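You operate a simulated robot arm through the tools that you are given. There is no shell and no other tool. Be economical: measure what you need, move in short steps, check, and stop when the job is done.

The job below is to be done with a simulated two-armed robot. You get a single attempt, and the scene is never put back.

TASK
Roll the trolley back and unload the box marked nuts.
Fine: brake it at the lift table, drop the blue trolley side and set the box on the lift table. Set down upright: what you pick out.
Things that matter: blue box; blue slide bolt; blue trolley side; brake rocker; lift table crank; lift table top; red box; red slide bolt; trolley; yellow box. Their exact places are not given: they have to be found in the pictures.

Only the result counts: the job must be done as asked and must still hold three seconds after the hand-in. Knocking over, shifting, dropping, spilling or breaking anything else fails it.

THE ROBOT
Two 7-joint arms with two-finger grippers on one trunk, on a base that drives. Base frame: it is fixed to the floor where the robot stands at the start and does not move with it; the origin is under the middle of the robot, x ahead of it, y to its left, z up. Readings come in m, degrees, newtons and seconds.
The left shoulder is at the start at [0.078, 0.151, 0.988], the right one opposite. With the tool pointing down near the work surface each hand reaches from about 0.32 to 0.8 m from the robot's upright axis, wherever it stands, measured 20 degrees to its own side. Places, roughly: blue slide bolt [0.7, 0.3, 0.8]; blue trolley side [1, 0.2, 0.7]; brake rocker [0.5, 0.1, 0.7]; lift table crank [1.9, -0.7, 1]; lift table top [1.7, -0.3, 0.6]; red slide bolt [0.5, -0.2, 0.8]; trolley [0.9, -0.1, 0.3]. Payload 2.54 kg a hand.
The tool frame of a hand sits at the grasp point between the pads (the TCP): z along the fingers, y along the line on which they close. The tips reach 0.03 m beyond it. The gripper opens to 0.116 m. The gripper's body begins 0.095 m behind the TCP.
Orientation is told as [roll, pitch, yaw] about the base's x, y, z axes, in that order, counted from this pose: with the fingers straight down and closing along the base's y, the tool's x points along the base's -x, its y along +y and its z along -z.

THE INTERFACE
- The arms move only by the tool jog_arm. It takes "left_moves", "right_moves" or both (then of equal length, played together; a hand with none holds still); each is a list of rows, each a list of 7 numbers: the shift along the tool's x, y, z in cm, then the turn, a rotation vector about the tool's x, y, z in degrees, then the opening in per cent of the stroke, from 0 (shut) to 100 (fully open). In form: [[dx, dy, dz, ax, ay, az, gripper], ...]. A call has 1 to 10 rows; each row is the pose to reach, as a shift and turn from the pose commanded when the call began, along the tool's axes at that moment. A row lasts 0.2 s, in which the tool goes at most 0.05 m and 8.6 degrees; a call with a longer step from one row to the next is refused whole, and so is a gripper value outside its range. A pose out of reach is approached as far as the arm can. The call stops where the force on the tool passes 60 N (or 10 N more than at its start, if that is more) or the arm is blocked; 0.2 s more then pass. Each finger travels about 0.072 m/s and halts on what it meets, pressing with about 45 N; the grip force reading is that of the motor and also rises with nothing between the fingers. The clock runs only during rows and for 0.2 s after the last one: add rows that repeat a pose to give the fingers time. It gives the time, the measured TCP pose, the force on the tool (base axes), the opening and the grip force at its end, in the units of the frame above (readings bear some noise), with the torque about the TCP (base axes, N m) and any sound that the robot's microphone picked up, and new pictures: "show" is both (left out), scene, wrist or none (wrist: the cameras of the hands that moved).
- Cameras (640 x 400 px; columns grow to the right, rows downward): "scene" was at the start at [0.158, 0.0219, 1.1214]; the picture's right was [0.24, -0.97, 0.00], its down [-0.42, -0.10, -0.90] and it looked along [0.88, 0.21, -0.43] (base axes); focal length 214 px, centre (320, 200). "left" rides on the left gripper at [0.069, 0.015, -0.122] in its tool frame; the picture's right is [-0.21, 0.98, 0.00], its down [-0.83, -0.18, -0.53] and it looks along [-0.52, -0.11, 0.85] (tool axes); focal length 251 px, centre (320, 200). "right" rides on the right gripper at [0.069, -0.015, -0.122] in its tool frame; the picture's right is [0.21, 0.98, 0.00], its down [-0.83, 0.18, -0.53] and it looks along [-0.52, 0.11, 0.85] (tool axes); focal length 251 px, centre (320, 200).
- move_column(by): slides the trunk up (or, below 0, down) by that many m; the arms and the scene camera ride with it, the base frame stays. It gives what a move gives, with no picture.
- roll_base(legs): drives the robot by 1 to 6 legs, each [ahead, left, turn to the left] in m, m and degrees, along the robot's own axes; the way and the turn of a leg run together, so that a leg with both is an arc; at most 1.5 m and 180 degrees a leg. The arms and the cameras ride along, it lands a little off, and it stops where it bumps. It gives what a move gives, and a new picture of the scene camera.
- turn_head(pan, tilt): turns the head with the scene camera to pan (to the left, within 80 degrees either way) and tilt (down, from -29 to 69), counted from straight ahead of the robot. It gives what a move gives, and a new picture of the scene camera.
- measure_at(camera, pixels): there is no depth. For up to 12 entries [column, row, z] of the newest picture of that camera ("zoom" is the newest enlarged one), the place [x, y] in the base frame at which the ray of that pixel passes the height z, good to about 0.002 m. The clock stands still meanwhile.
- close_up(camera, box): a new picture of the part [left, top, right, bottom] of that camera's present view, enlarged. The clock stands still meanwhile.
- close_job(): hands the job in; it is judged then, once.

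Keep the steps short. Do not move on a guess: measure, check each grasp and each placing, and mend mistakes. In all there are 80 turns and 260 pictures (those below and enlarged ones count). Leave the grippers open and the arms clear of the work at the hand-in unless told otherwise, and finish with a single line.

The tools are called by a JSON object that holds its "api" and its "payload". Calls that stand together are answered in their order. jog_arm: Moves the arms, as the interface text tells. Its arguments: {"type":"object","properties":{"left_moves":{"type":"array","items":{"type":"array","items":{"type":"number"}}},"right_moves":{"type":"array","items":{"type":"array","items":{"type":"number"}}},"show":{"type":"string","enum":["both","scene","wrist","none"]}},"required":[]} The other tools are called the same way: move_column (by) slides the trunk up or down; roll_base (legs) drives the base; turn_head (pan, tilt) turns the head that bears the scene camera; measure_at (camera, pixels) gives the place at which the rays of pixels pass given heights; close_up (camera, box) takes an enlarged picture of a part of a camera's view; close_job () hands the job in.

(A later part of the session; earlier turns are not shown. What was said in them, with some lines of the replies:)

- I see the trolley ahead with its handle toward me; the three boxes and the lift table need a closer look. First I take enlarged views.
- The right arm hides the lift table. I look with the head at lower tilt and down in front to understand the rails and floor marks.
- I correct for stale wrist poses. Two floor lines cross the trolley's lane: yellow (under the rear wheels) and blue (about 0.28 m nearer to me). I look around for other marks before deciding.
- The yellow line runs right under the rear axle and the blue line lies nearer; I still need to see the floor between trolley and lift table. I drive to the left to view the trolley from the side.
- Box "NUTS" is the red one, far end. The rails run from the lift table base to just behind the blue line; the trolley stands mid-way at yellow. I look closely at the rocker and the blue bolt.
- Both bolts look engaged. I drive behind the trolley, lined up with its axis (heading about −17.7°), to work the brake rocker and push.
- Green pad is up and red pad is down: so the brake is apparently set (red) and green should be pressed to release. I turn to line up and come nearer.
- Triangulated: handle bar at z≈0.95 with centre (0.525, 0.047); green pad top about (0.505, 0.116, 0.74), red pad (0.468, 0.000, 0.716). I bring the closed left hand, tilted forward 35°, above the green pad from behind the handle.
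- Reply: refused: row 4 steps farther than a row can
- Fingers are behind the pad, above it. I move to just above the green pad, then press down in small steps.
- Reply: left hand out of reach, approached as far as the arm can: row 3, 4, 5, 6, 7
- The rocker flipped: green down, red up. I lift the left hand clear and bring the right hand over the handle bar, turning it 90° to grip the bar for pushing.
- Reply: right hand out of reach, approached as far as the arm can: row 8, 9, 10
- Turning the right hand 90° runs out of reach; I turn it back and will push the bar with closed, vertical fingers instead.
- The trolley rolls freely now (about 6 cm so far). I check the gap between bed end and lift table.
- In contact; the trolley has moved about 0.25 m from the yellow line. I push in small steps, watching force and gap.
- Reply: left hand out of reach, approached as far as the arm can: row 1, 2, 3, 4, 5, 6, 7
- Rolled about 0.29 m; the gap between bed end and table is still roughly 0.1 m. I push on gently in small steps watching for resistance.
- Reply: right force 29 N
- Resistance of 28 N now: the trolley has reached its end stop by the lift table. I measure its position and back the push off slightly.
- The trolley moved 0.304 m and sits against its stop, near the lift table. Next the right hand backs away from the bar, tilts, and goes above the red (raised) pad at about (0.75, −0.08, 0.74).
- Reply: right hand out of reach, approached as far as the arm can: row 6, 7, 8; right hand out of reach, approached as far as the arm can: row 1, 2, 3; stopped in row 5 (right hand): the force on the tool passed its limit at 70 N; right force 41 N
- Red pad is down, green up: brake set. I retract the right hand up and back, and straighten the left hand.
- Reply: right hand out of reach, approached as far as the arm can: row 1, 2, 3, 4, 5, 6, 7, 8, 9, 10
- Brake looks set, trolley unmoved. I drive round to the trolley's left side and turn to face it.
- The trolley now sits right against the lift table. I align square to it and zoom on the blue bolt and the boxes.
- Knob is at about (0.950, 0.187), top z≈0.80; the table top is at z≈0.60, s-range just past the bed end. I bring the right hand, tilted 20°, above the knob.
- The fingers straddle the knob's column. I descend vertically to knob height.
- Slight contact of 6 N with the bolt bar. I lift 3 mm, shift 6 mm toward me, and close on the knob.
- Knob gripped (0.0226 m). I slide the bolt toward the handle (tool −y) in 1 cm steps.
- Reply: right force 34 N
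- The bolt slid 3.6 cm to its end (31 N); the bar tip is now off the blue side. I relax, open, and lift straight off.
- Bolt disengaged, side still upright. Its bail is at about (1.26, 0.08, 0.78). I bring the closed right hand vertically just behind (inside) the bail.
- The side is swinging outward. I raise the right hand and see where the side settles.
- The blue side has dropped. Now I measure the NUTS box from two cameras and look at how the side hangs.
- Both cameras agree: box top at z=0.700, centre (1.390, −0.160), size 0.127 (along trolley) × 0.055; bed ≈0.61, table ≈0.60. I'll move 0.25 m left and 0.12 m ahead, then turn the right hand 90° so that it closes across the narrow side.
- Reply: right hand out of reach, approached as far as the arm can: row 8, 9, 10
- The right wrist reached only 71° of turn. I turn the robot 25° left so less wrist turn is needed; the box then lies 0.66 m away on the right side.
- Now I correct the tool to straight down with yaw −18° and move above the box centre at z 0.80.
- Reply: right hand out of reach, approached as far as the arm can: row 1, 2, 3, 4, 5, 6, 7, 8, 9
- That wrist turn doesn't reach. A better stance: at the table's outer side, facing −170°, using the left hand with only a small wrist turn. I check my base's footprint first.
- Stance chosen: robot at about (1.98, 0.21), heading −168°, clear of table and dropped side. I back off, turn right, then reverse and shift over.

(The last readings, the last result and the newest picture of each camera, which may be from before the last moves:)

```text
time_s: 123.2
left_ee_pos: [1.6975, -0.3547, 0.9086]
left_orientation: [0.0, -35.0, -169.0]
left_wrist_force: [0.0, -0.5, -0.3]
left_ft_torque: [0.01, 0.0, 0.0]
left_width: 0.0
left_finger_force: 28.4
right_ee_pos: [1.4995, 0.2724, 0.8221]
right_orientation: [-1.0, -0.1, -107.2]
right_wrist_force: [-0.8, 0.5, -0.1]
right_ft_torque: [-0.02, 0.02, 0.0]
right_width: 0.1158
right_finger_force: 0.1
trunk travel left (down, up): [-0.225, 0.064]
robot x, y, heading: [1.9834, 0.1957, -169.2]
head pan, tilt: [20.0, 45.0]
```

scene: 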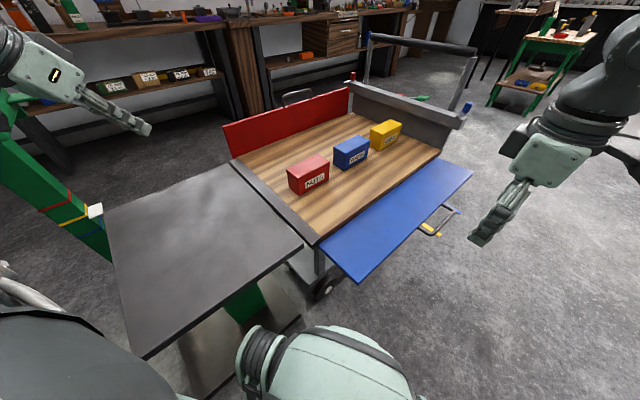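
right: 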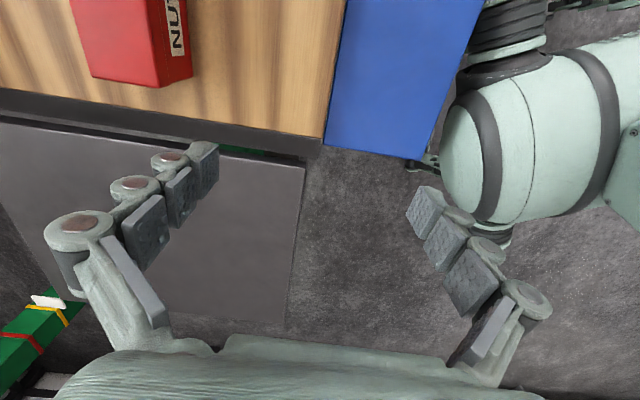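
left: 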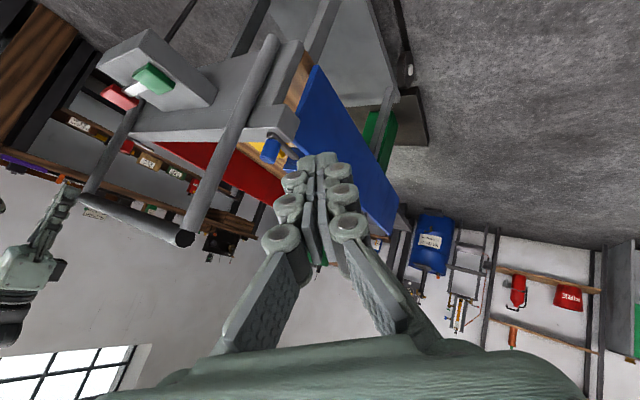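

Good stance; the box lies in front. I bring the left hand above the box, straightening it to vertical.

{"api": "jog_arm", "payload": {"left_moves": [[-1.85, -2.8, 2.5, 0, 3.9, 0, 50], [-3.7, -5.55, 5, 0, 7.8, 0, 100], [-5.5, -8.3, 7.5, 0, 11.7, 0, 100], [-7.4, -11.1, 10, 0, 15.6, 0, 100], [-9.2, -13.9, 12.5, 0, 19.4, 0, 100], [-11.1, -16.7, 15, 0, 23.3, 0, 100], [-12.9, -19.4, 17.4, 0, 27.2, 0, 100], [-14.8, -22.2, 19.9, 0, 31.1, 0, 100], [-16.6, -25, 22.4, 0, 35, 0, 100]], "show": "none"}}

{"api": "jog_arm", "payload": {"left_moves": [[0, 0, 0, 0, 0, 7.3, 100], [0, 0, 0, 0, 0, 14.5, 100], [0, 0, 0, 0, 0, 21.8, 100], [0, 0, 0, 0, 0, 29, 100]]}}

```text
time_s: 125.2
left_ee_pos: [1.3885, -0.1604, 0.818]
left_orientation: [0.0, 0.1, -168.8]
left_wrist_force: [-0.1, -1.2, -0.3]
left_ft_torque: [0.02, -0.05, -0.01]
left_width: 0.1159
left_finger_force: 0.0
right_ee_pos: [1.499, 0.2735, 0.8217]
right_orientation: [-1.0, -0.2, -107.2]
right_wrist_force: [-0.1, -1.1, -0.2]
right_ft_torque: [0.0, 0.01, -0.01]
right_width: 0.1159
right_finger_force: 0.1
trunk travel left (down, up): [-0.225, 0.064]
robot x, y, heading: [1.9865, 0.1991, -168.8]
head pan, tilt: [20.0, 45.0]
```

```text
time_s: 126.2
left_ee_pos: [1.3892, -0.1618, 0.8211]
left_orientation: [0.0, 0.0, 161.9]
left_wrist_force: [0.4, 0.4, 0.5]
left_ft_torque: [-0.02, -0.05, -0.03]
left_width: 0.1161
left_finger_force: 0.1
right_ee_pos: [1.5005, 0.2729, 0.8218]
right_orientation: [-1.1, -0.1, -107.3]
right_wrist_force: [0.0, -0.9, 0.6]
right_ft_torque: [0.0, 0.03, 0.02]
right_width: 0.1159
right_finger_force: 0.0
trunk travel left (down, up): [-0.225, 0.064]
robot x, y, heading: [1.9845, 0.1984, -169.2]
head pan, tilt: [20.0, 45.0]
```

scene: 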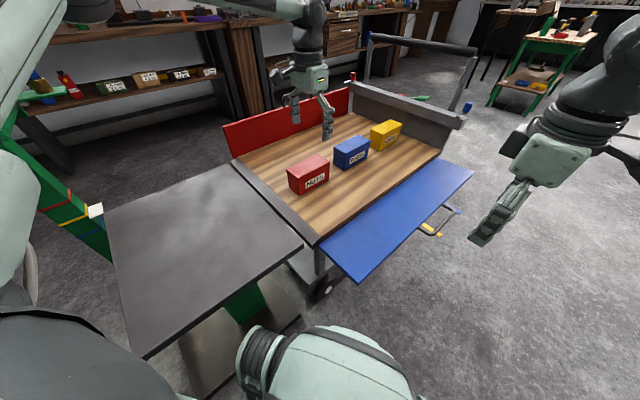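
left: 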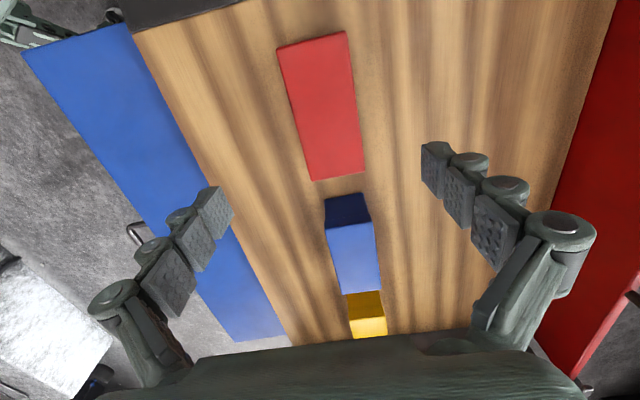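

{"api": "measure_at", "payload": {"camera": "left", "pixels": [[277, 48, 0.7], [347, 32, 0.7], [364, 172, 0.7], [311, 181, 0.7], [326, 198, 0.7], [372, 222, 0.7]]}}

```text
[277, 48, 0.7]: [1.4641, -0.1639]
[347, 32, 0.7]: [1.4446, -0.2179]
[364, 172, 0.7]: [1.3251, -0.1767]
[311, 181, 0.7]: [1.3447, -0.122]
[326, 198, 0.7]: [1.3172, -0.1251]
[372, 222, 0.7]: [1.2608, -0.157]
```

Box centre confirmed near (1.392, −0.166) with edges aligned. I descend to z 0.665 and close.

{"api": "jog_arm", "payload": {"left_moves": [[0.4, 0.3, 4, 0, 0, 0, 100], [0.4, 0.3, 8, 0, 0, 0, 100], [0.4, 0.3, 12, 0, 0, 0, 100], [0.4, 0.3, 15.5, 0, 0, 0, 100]], "show": "wrist"}}

{"api": "close_up", "payload": {"camera": "scene", "box": [230, 80, 430, 220]}}

```text
time_s: 127.2
left_ee_pos: [1.426, -0.1743, 0.6859]
left_orientation: [0.0, -0.1, 162.0]
left_wrist_force: [-0.5, 0.2, 0.6]
left_ft_torque: [0.0, 0.05, -0.02]
left_width: 0.1161
left_finger_force: 0.0
left hand out of reach, approached as far as the arm can: row 2, 3, 4
right_ee_pos: [1.5009, 0.2728, 0.8224]
right_orientation: [-0.9, -0.1, -107.3]
right_wrist_force: [-0.3, -0.2, 0.3]
right_ft_torque: [-0.01, 0.03, 0.03]
right_width: 0.1159
right_finger_force: 0.0
trunk travel left (down, up): [-0.225, 0.064]
robot x, y, heading: [1.983, 0.1988, -169.0]
head pan, tilt: [20.0, 45.0]
```

left: 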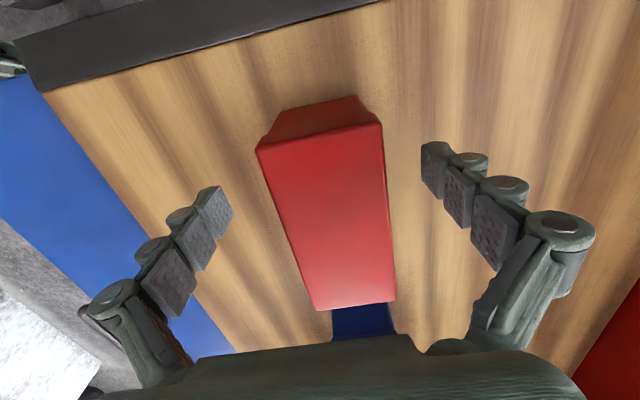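

```text
2.86 times, centred on (330, 150) of scene
```

zoom: 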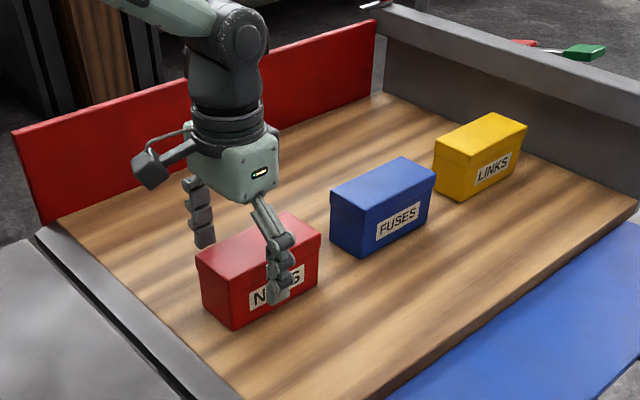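

The arm is at its reach limit at this height. I raise the hand, then lower the trunk 8 cm to gain reach.

{"api": "jog_arm", "payload": {"left_moves": [[0, 0, -4, 0, 0, 0, 100], [-1.5, 0.1, -8, 0, 0, 0, 100], [-3.5, 0.3, -10.5, 0, 0, 0, 100]], "show": "none"}}

{"api": "move_column", "payload": {"by": -0.07}}

```text
time_s: 128.1
left_ee_pos: [1.3889, -0.165, 0.7917]
left_orientation: [0.0, 0.1, 162.0]
left_wrist_force: [0.7, 0.0, 0.6]
left_ft_torque: [0.0, -0.02, 0.0]
left_width: 0.116
left_finger_force: 0.1
right_ee_pos: [1.4987, 0.2733, 0.8222]
right_orientation: [-0.9, -0.2, -107.3]
right_wrist_force: [0.6, 0.5, -0.7]
right_ft_torque: [0.0, 0.02, 0.02]
right_width: 0.1158
right_finger_force: 0.0
trunk travel left (down, up): [-0.225, 0.064]
robot x, y, heading: [1.9798, 0.1997, -168.9]
head pan, tilt: [20.0, 45.0]
```

```text
time_s: 129.1
left_ee_pos: [1.3896, -0.1648, 0.7229]
left_orientation: [0.0, -0.1, 162.0]
left_wrist_force: [0.3, -0.4, 0.1]
left_ft_torque: [-0.01, 0.01, -0.03]
left_width: 0.1158
left_finger_force: 0.0
right_ee_pos: [1.4992, 0.2727, 0.7524]
right_orientation: [-1.1, 0.0, -107.3]
right_wrist_force: [0.1, -0.1, -0.1]
right_ft_torque: [-0.03, 0.04, -0.01]
right_width: 0.116
right_finger_force: 0.0
trunk travel left (down, up): [-0.155, 0.134]
robot x, y, heading: [1.9845, 0.2001, -169.1]
head pan, tilt: [20.0, 45.0]
```

Centred above the box at z 0.723. I descend 5.8 cm to z≈0.665, then view before closing.

{"api": "jog_arm", "payload": {"left_moves": [[0.2, 0, 3, 0, 0, 0, 100], [0.2, 0, 5.8, 0, 0, 0, 100]], "show": "wrist"}}

{"api": "close_up", "payload": {"camera": "scene", "box": [230, 80, 430, 220]}}

```text
time_s: 129.7
left_ee_pos: [1.4019, -0.1675, 0.6664]
left_orientation: [0.0, -0.3, 162.1]
left_wrist_force: [0.2, -0.2, -0.8]
left_ft_torque: [-0.02, -0.01, -0.01]
left_width: 0.1161
left_finger_force: 0.0
left hand out of reach, approached as far as the arm can: row 2
right_ee_pos: [1.4992, 0.2727, 0.7517]
right_orientation: [-0.9, -0.2, -107.3]
right_wrist_force: [0.5, -0.2, 0.5]
right_ft_torque: [-0.01, -0.01, 0.0]
right_width: 0.116
right_finger_force: 0.0
trunk travel left (down, up): [-0.155, 0.134]
robot x, y, heading: [1.9852, 0.199, -168.9]
head pan, tilt: [20.0, 45.0]
```

left: 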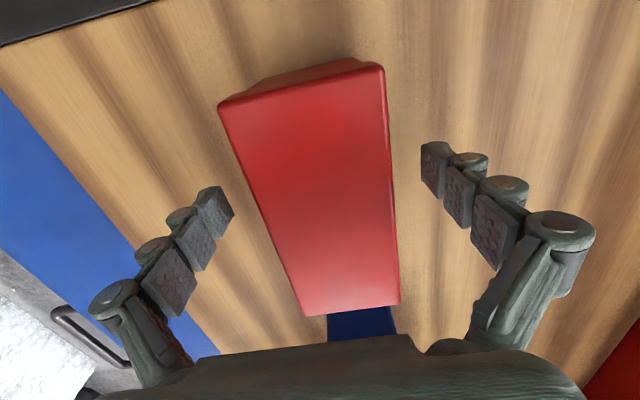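

```text
2.86 times, centred on (330, 150) of scene
```

zoom: 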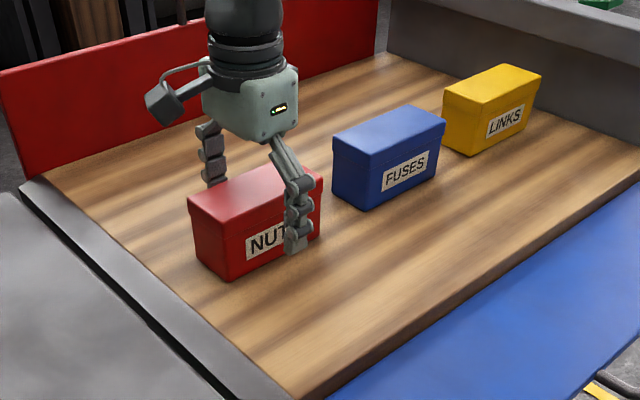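

Fingers straddle the box, about 1 cm off its centre. Closing.

{"api": "jog_arm", "payload": {"left_moves": [[0, 0, 0, 0, 0, 0, 70], [0, 0, 0, 0, 0, 0, 50], [0, 0, 0, 0, 0, 0, 35], [0, 0, 0, 0, 0, 0, 20], [0, 0, 0, 0, 0, 0, 20]], "show": "wrist"}}

```text
time_s: 130.9
left_ee_pos: [1.4009, -0.1676, 0.6683]
left_orientation: [0.0, -0.1, 162.1]
left_wrist_force: [0.0, -2.4, 2.6]
left_ft_torque: [0.01, -0.03, 0.05]
left_width: 0.0592
left_finger_force: 44.3
right_ee_pos: [1.5002, 0.2736, 0.7513]
right_orientation: [-1.0, -0.1, -107.3]
right_wrist_force: [1.0, -0.6, 0.2]
right_ft_torque: [0.02, -0.02, -0.02]
right_width: 0.1158
right_finger_force: 0.1
trunk travel left (down, up): [-0.155, 0.134]
robot x, y, heading: [1.9849, 0.1973, -168.9]
head pan, tilt: [20.0, 45.0]
```

left: 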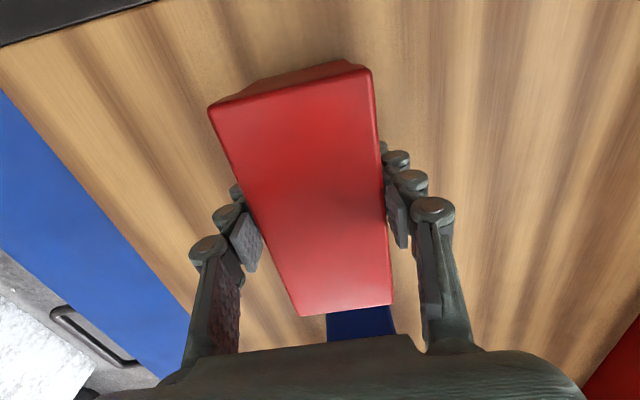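

Grip on the box: 0.059 m, 44 N. I lift it 8 cm.

{"api": "jog_arm", "payload": {"left_moves": [[0, 0, -1, 0, 0, 0, 20], [0, 0, -3, 0, 0, 0, 20], [0, 0, -6, 0, 0, 0, 20], [0, 0, -9, 0, 0, 0, 20], [0, 0, -9, 0, 0, 0, 20]]}}

```text
time_s: 132.1
left_ee_pos: [1.4023, -0.1695, 0.7566]
left_orientation: [0.0, 0.0, 162.1]
left_wrist_force: [0.1, 0.1, -5.4]
left_ft_torque: [-0.01, -0.02, 0.0]
left_width: 0.0593
left_finger_force: 44.8
right_ee_pos: [1.5, 0.2734, 0.7512]
right_orientation: [-0.9, -0.2, -107.3]
right_wrist_force: [0.1, -0.5, 0.3]
right_ft_torque: [0.0, -0.02, -0.03]
right_width: 0.1161
right_finger_force: 0.0
trunk travel left (down, up): [-0.155, 0.134]
robot x, y, heading: [1.982, 0.2021, -168.8]
head pan, tilt: [20.0, 45.0]
```

scene: 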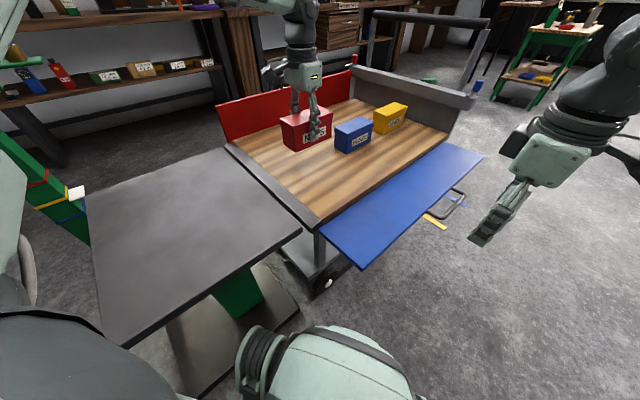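
left: 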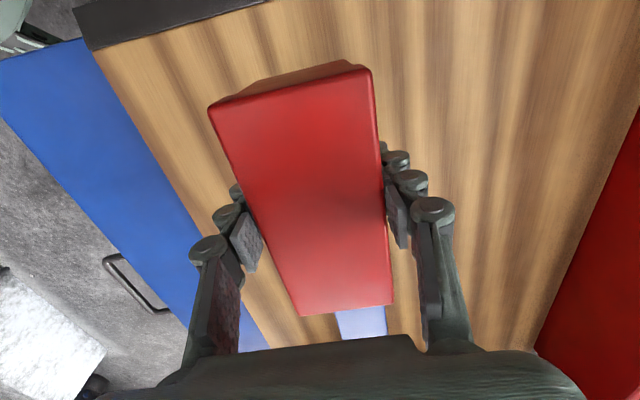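

The box is held (5.4 N, no slip). I carry it over the lift table centre, about (1.716, −0.316).

{"api": "jog_arm", "payload": {"left_moves": [[4.3, 0.5, 0, 0, 0, 0, 20], [8.6, 1, 0, 0, 0, 0, 20], [12.9, 1.6, 0, 0, 0, 0, 20], [17.2, 2.1, 0, 0, 0, 0, 20], [21.5, 2.6, 0, 0, 0, 0, 20], [25.8, 3.2, 0, 0, 0, 0, 20], [30.1, 3.7, 0, 0, 0, 0, 20], [34.4, 4.2, 0, 0, 0, 0, 20], [34.4, 4.2, 0, 0, 0, 0, 20]]}}

```text
time_s: 134.1
left_ee_pos: [1.7158, -0.3145, 0.7572]
left_orientation: [0.0, 0.0, 162.0]
left_wrist_force: [0.4, 0.2, -6.1]
left_ft_torque: [-0.02, -0.01, 0.01]
left_width: 0.059
left_finger_force: 44.8
right_ee_pos: [1.499, 0.2729, 0.7522]
right_orientation: [-1.0, 0.0, -107.4]
right_wrist_force: [-0.5, -0.5, -0.3]
right_ft_torque: [0.01, -0.02, 0.0]
right_width: 0.116
right_finger_force: 0.0
trunk travel left (down, up): [-0.155, 0.134]
robot x, y, heading: [1.984, 0.2031, -169.4]
head pan, tilt: [20.0, 45.0]
```

scene: 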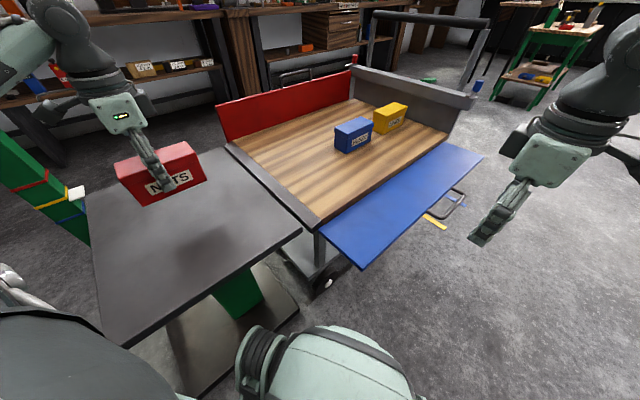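
left: 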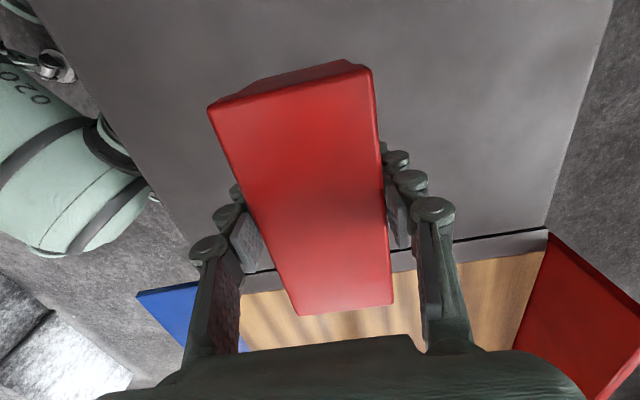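

Over the table. I lower gently until the box bears on the top.

{"api": "jog_arm", "payload": {"left_moves": [[0, 0, 4, 0, 0, 0, 20], [0, 0, 7, 0, 0, 0, 20], [0, 0, 8, 0, 0, 0, 20], [0, 0, 8.7, 0, 0, 0, 20], [0, 0, 9.2, 0, 0, 0, 20], [0, 0, 9.5, 0, 0, 0, 20]], "show": "scene"}}

{"api": "close_up", "payload": {"camera": "scene", "box": [70, 100, 330, 280]}}

```text
time_s: 135.5
left_ee_pos: [1.7147, -0.3138, 0.6667]
left_orientation: [0.6, -0.3, 162.0]
left_wrist_force: [5.8, -1.4, 27.2]
left_ft_torque: [0.34, -0.12, -0.05]
left_width: 0.0596
left_finger_force: 45.2
right_ee_pos: [1.5005, 0.2734, 0.7526]
right_orientation: [-0.9, -0.3, -107.2]
right_wrist_force: [-0.7, -0.8, 0.5]
right_ft_torque: [-0.01, -0.01, -0.03]
right_width: 0.1158
right_finger_force: 0.1
trunk travel left (down, up): [-0.155, 0.134]
robot x, y, heading: [1.9866, 0.1987, -169.0]
head pan, tilt: [20.0, 45.0]
```

scene: 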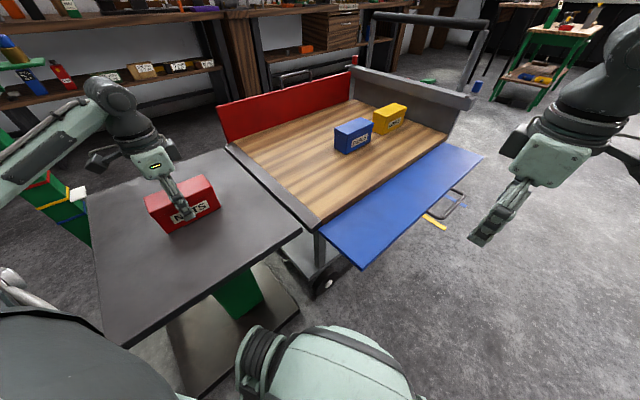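

```text
2.22 times, centred on (200, 190) of scene
```

zoom: 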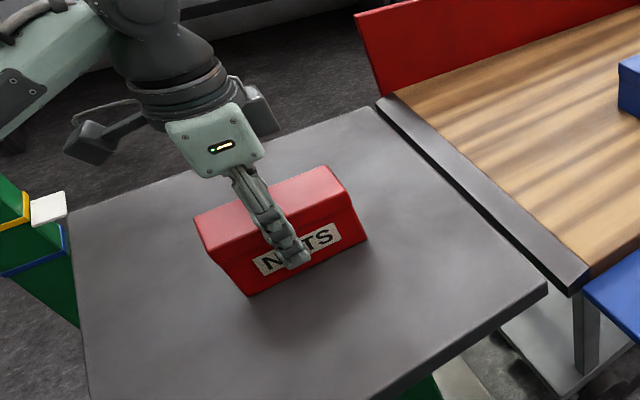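

The box bears on the table (27 N). I ease 3 mm, open, and rise straight up.

{"api": "jog_arm", "payload": {"left_moves": [[0, 0, -0.3, 0, 0, 0, 20], [0, 0, -0.3, 0, 0, 0, 60], [0, 0, -0.3, 0, 0, 0, 100], [0, 0, -0.3, 0, 0, 0, 100], [0, 0, -0.3, 0, 0, 0, 100], [0, 0, -0.3, 0, 0, 0, 100], [0, 0, -4, 0, 0, 0, 100], [0, 0, -8, 0, 0, 0, 100], [0, 0, -12, 0, 0, 0, 100], [0, 0, -16, 0, 0, 0, 100]]}}

{"api": "close_up", "payload": {"camera": "scene", "box": [70, 100, 330, 280]}}

```text
time_s: 137.7
left_ee_pos: [1.7138, -0.3138, 0.8212]
left_orientation: [-0.1, 0.0, 161.9]
left_wrist_force: [-0.3, 0.3, -0.2]
left_ft_torque: [0.01, -0.01, 0.01]
left_width: 0.1158
left_finger_force: 0.0
right_ee_pos: [1.4998, 0.2746, 0.7518]
right_orientation: [-1.1, -0.1, -107.2]
right_wrist_force: [0.5, -0.5, 0.0]
right_ft_torque: [0.0, -0.03, 0.01]
right_width: 0.116
right_finger_force: 0.0
trunk travel left (down, up): [-0.155, 0.134]
robot x, y, heading: [1.9845, 0.2019, -168.9]
head pan, tilt: [20.0, 45.0]
```

scene: 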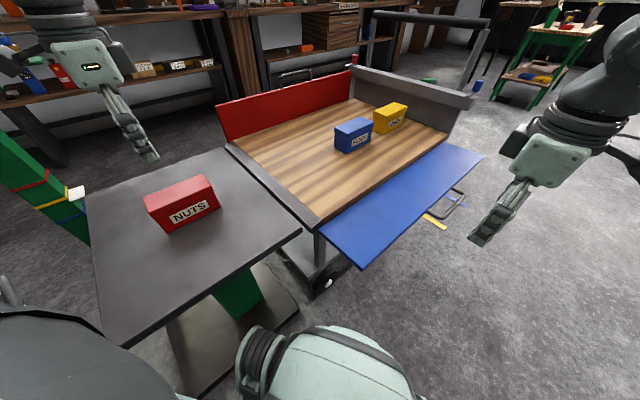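
left: 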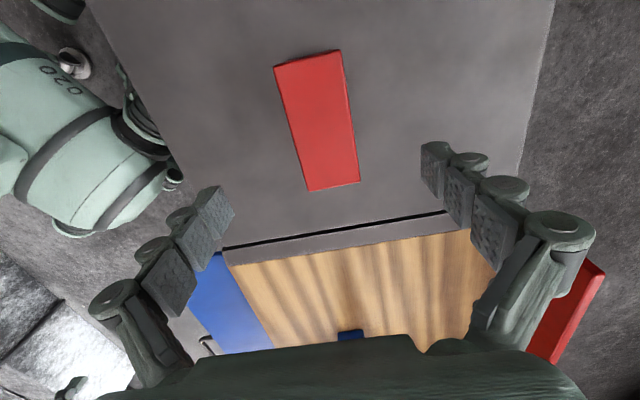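

```text
2.22 times, centred on (200, 190) of scene
```

zoom: 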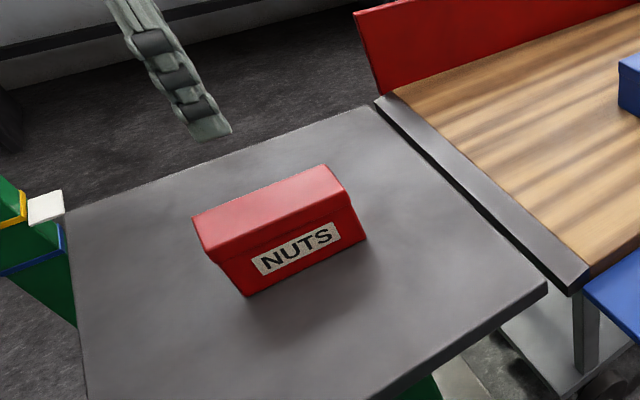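

Box stands upright on the lift table, released. I drive clear and check the trolley and the brake rocker once more.

{"api": "roll_base", "payload": {"legs": [[0, -0.6, 0]]}}

{"api": "turn_head", "payload": {"pan": 30, "tilt": 30}}

{"api": "close_up", "payload": {"camera": "scene", "box": [120, 80, 480, 300]}}

```text
time_s: 144.0
left_ee_pos: [1.5981, 0.2763, 0.8223]
left_orientation: [0.0, 0.0, 161.6]
left_wrist_force: [0.3, 0.8, 0.5]
left_ft_torque: [0.0, -0.01, 0.01]
left_width: 0.1159
left_finger_force: 0.2
right_ee_pos: [1.3881, 0.8652, 0.7514]
right_orientation: [-1.0, -0.1, -107.7]
right_wrist_force: [0.0, -0.4, 0.1]
right_ft_torque: [0.01, -0.02, -0.01]
right_width: 0.116
right_finger_force: 0.0
trunk travel left (down, up): [-0.155, 0.134]
robot x, y, heading: [1.8723, 0.7886, -169.4]
head pan, tilt: [20.0, 45.0]
```

scene: 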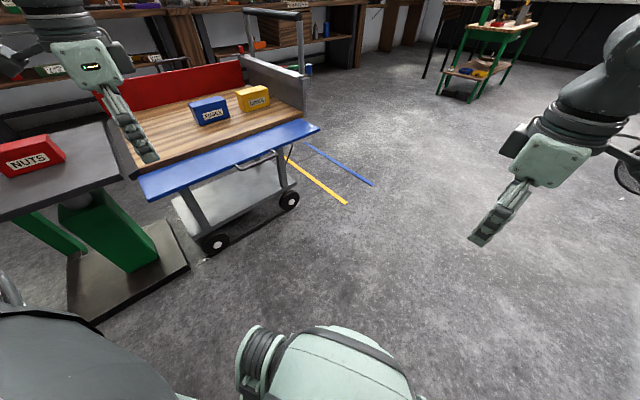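

```text
time_s: 144.7
left_ee_pos: [1.5977, 0.2759, 0.8224]
left_orientation: [0.0, -0.1, 161.6]
left_wrist_force: [0.1, 0.2, -0.3]
left_ft_torque: [-0.02, -0.02, 0.01]
left_width: 0.1161
left_finger_force: 0.1
right_ee_pos: [1.3862, 0.865, 0.7516]
right_orientation: [-1.1, -0.1, -107.7]
right_wrist_force: [0.3, -1.3, -0.1]
right_ft_torque: [0.06, 0.04, -0.02]
right_width: 0.1162
right_finger_force: 0.1
trunk travel left (down, up): [-0.155, 0.134]
robot x, y, heading: [1.871, 0.7886, -169.2]
head pan, tilt: [30.0, 30.0]
```

scene: 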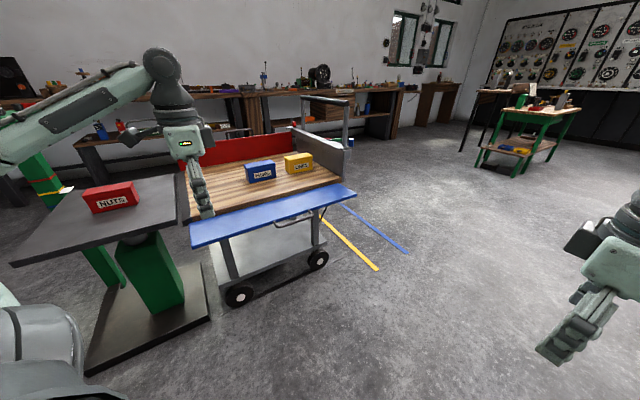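

```text
1.78 times, centred on (300, 190) of scene
```

zoom: 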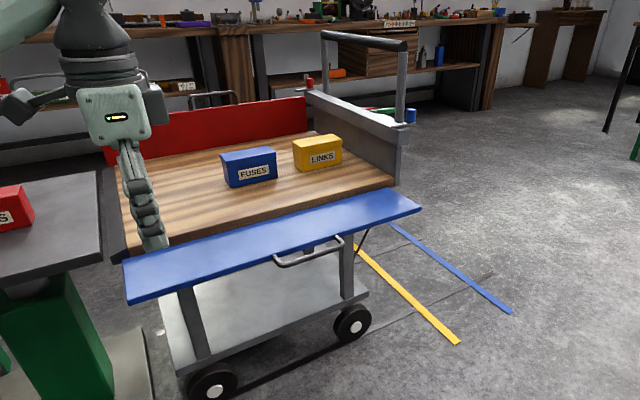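

Everything sits as wanted. I back off a little further so both open hands are clear of the trolley and table.

{"api": "roll_base", "payload": {"legs": [[0, -0.3, 0]]}}

{"api": "close_up", "payload": {"camera": "scene", "box": [0, 120, 320, 320]}}

```text
time_s: 148.2
left_ee_pos: [1.5459, 0.5705, 0.8224]
left_orientation: [0.0, -0.1, 162.1]
left_wrist_force: [0.3, 0.4, -0.2]
left_ft_torque: [-0.02, 0.04, -0.01]
left_width: 0.116
left_finger_force: 0.2
right_ee_pos: [1.3309, 1.1576, 0.7512]
right_orientation: [-0.9, -0.1, -107.4]
right_wrist_force: [-0.1, 0.3, 0.1]
right_ft_torque: [0.02, -0.01, 0.0]
right_width: 0.1161
right_finger_force: 0.0
trunk travel left (down, up): [-0.155, 0.134]
robot x, y, heading: [1.8132, 1.0873, -169.1]
head pan, tilt: [30.0, 30.0]
```

scene: 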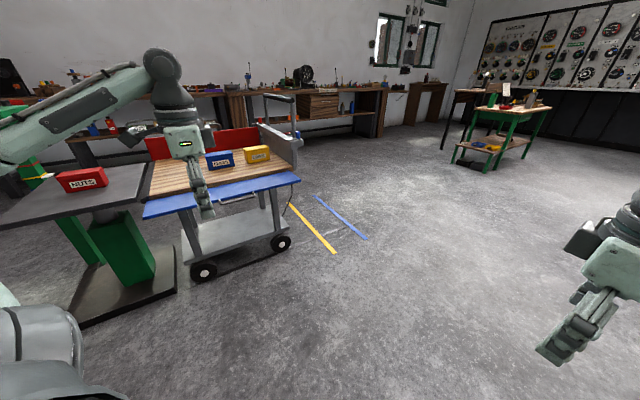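

```text
2.00 times, centred on (160, 220) of scene
```

zoom: 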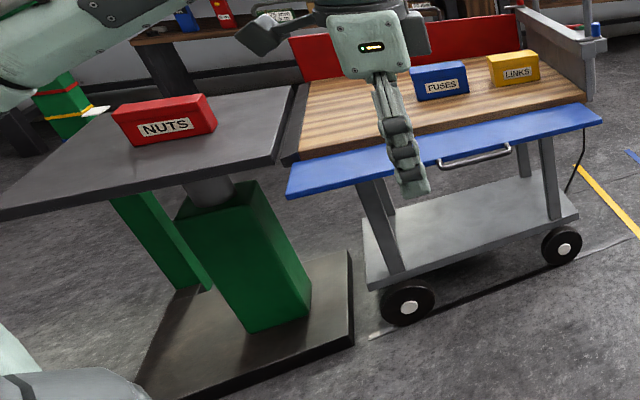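

The trolley is docked and braked at the lift table, the blue side is down, the NUTS box is upright on the table, and both grippers are open and clear. I hand in.

{"api": "close_job", "payload": {}}

```text
The job is handed in.
```

The trolley is braked at its end stop by the lift table, with the blue side dropped and the red NUTS box standing upright on the table; the job is handed in.
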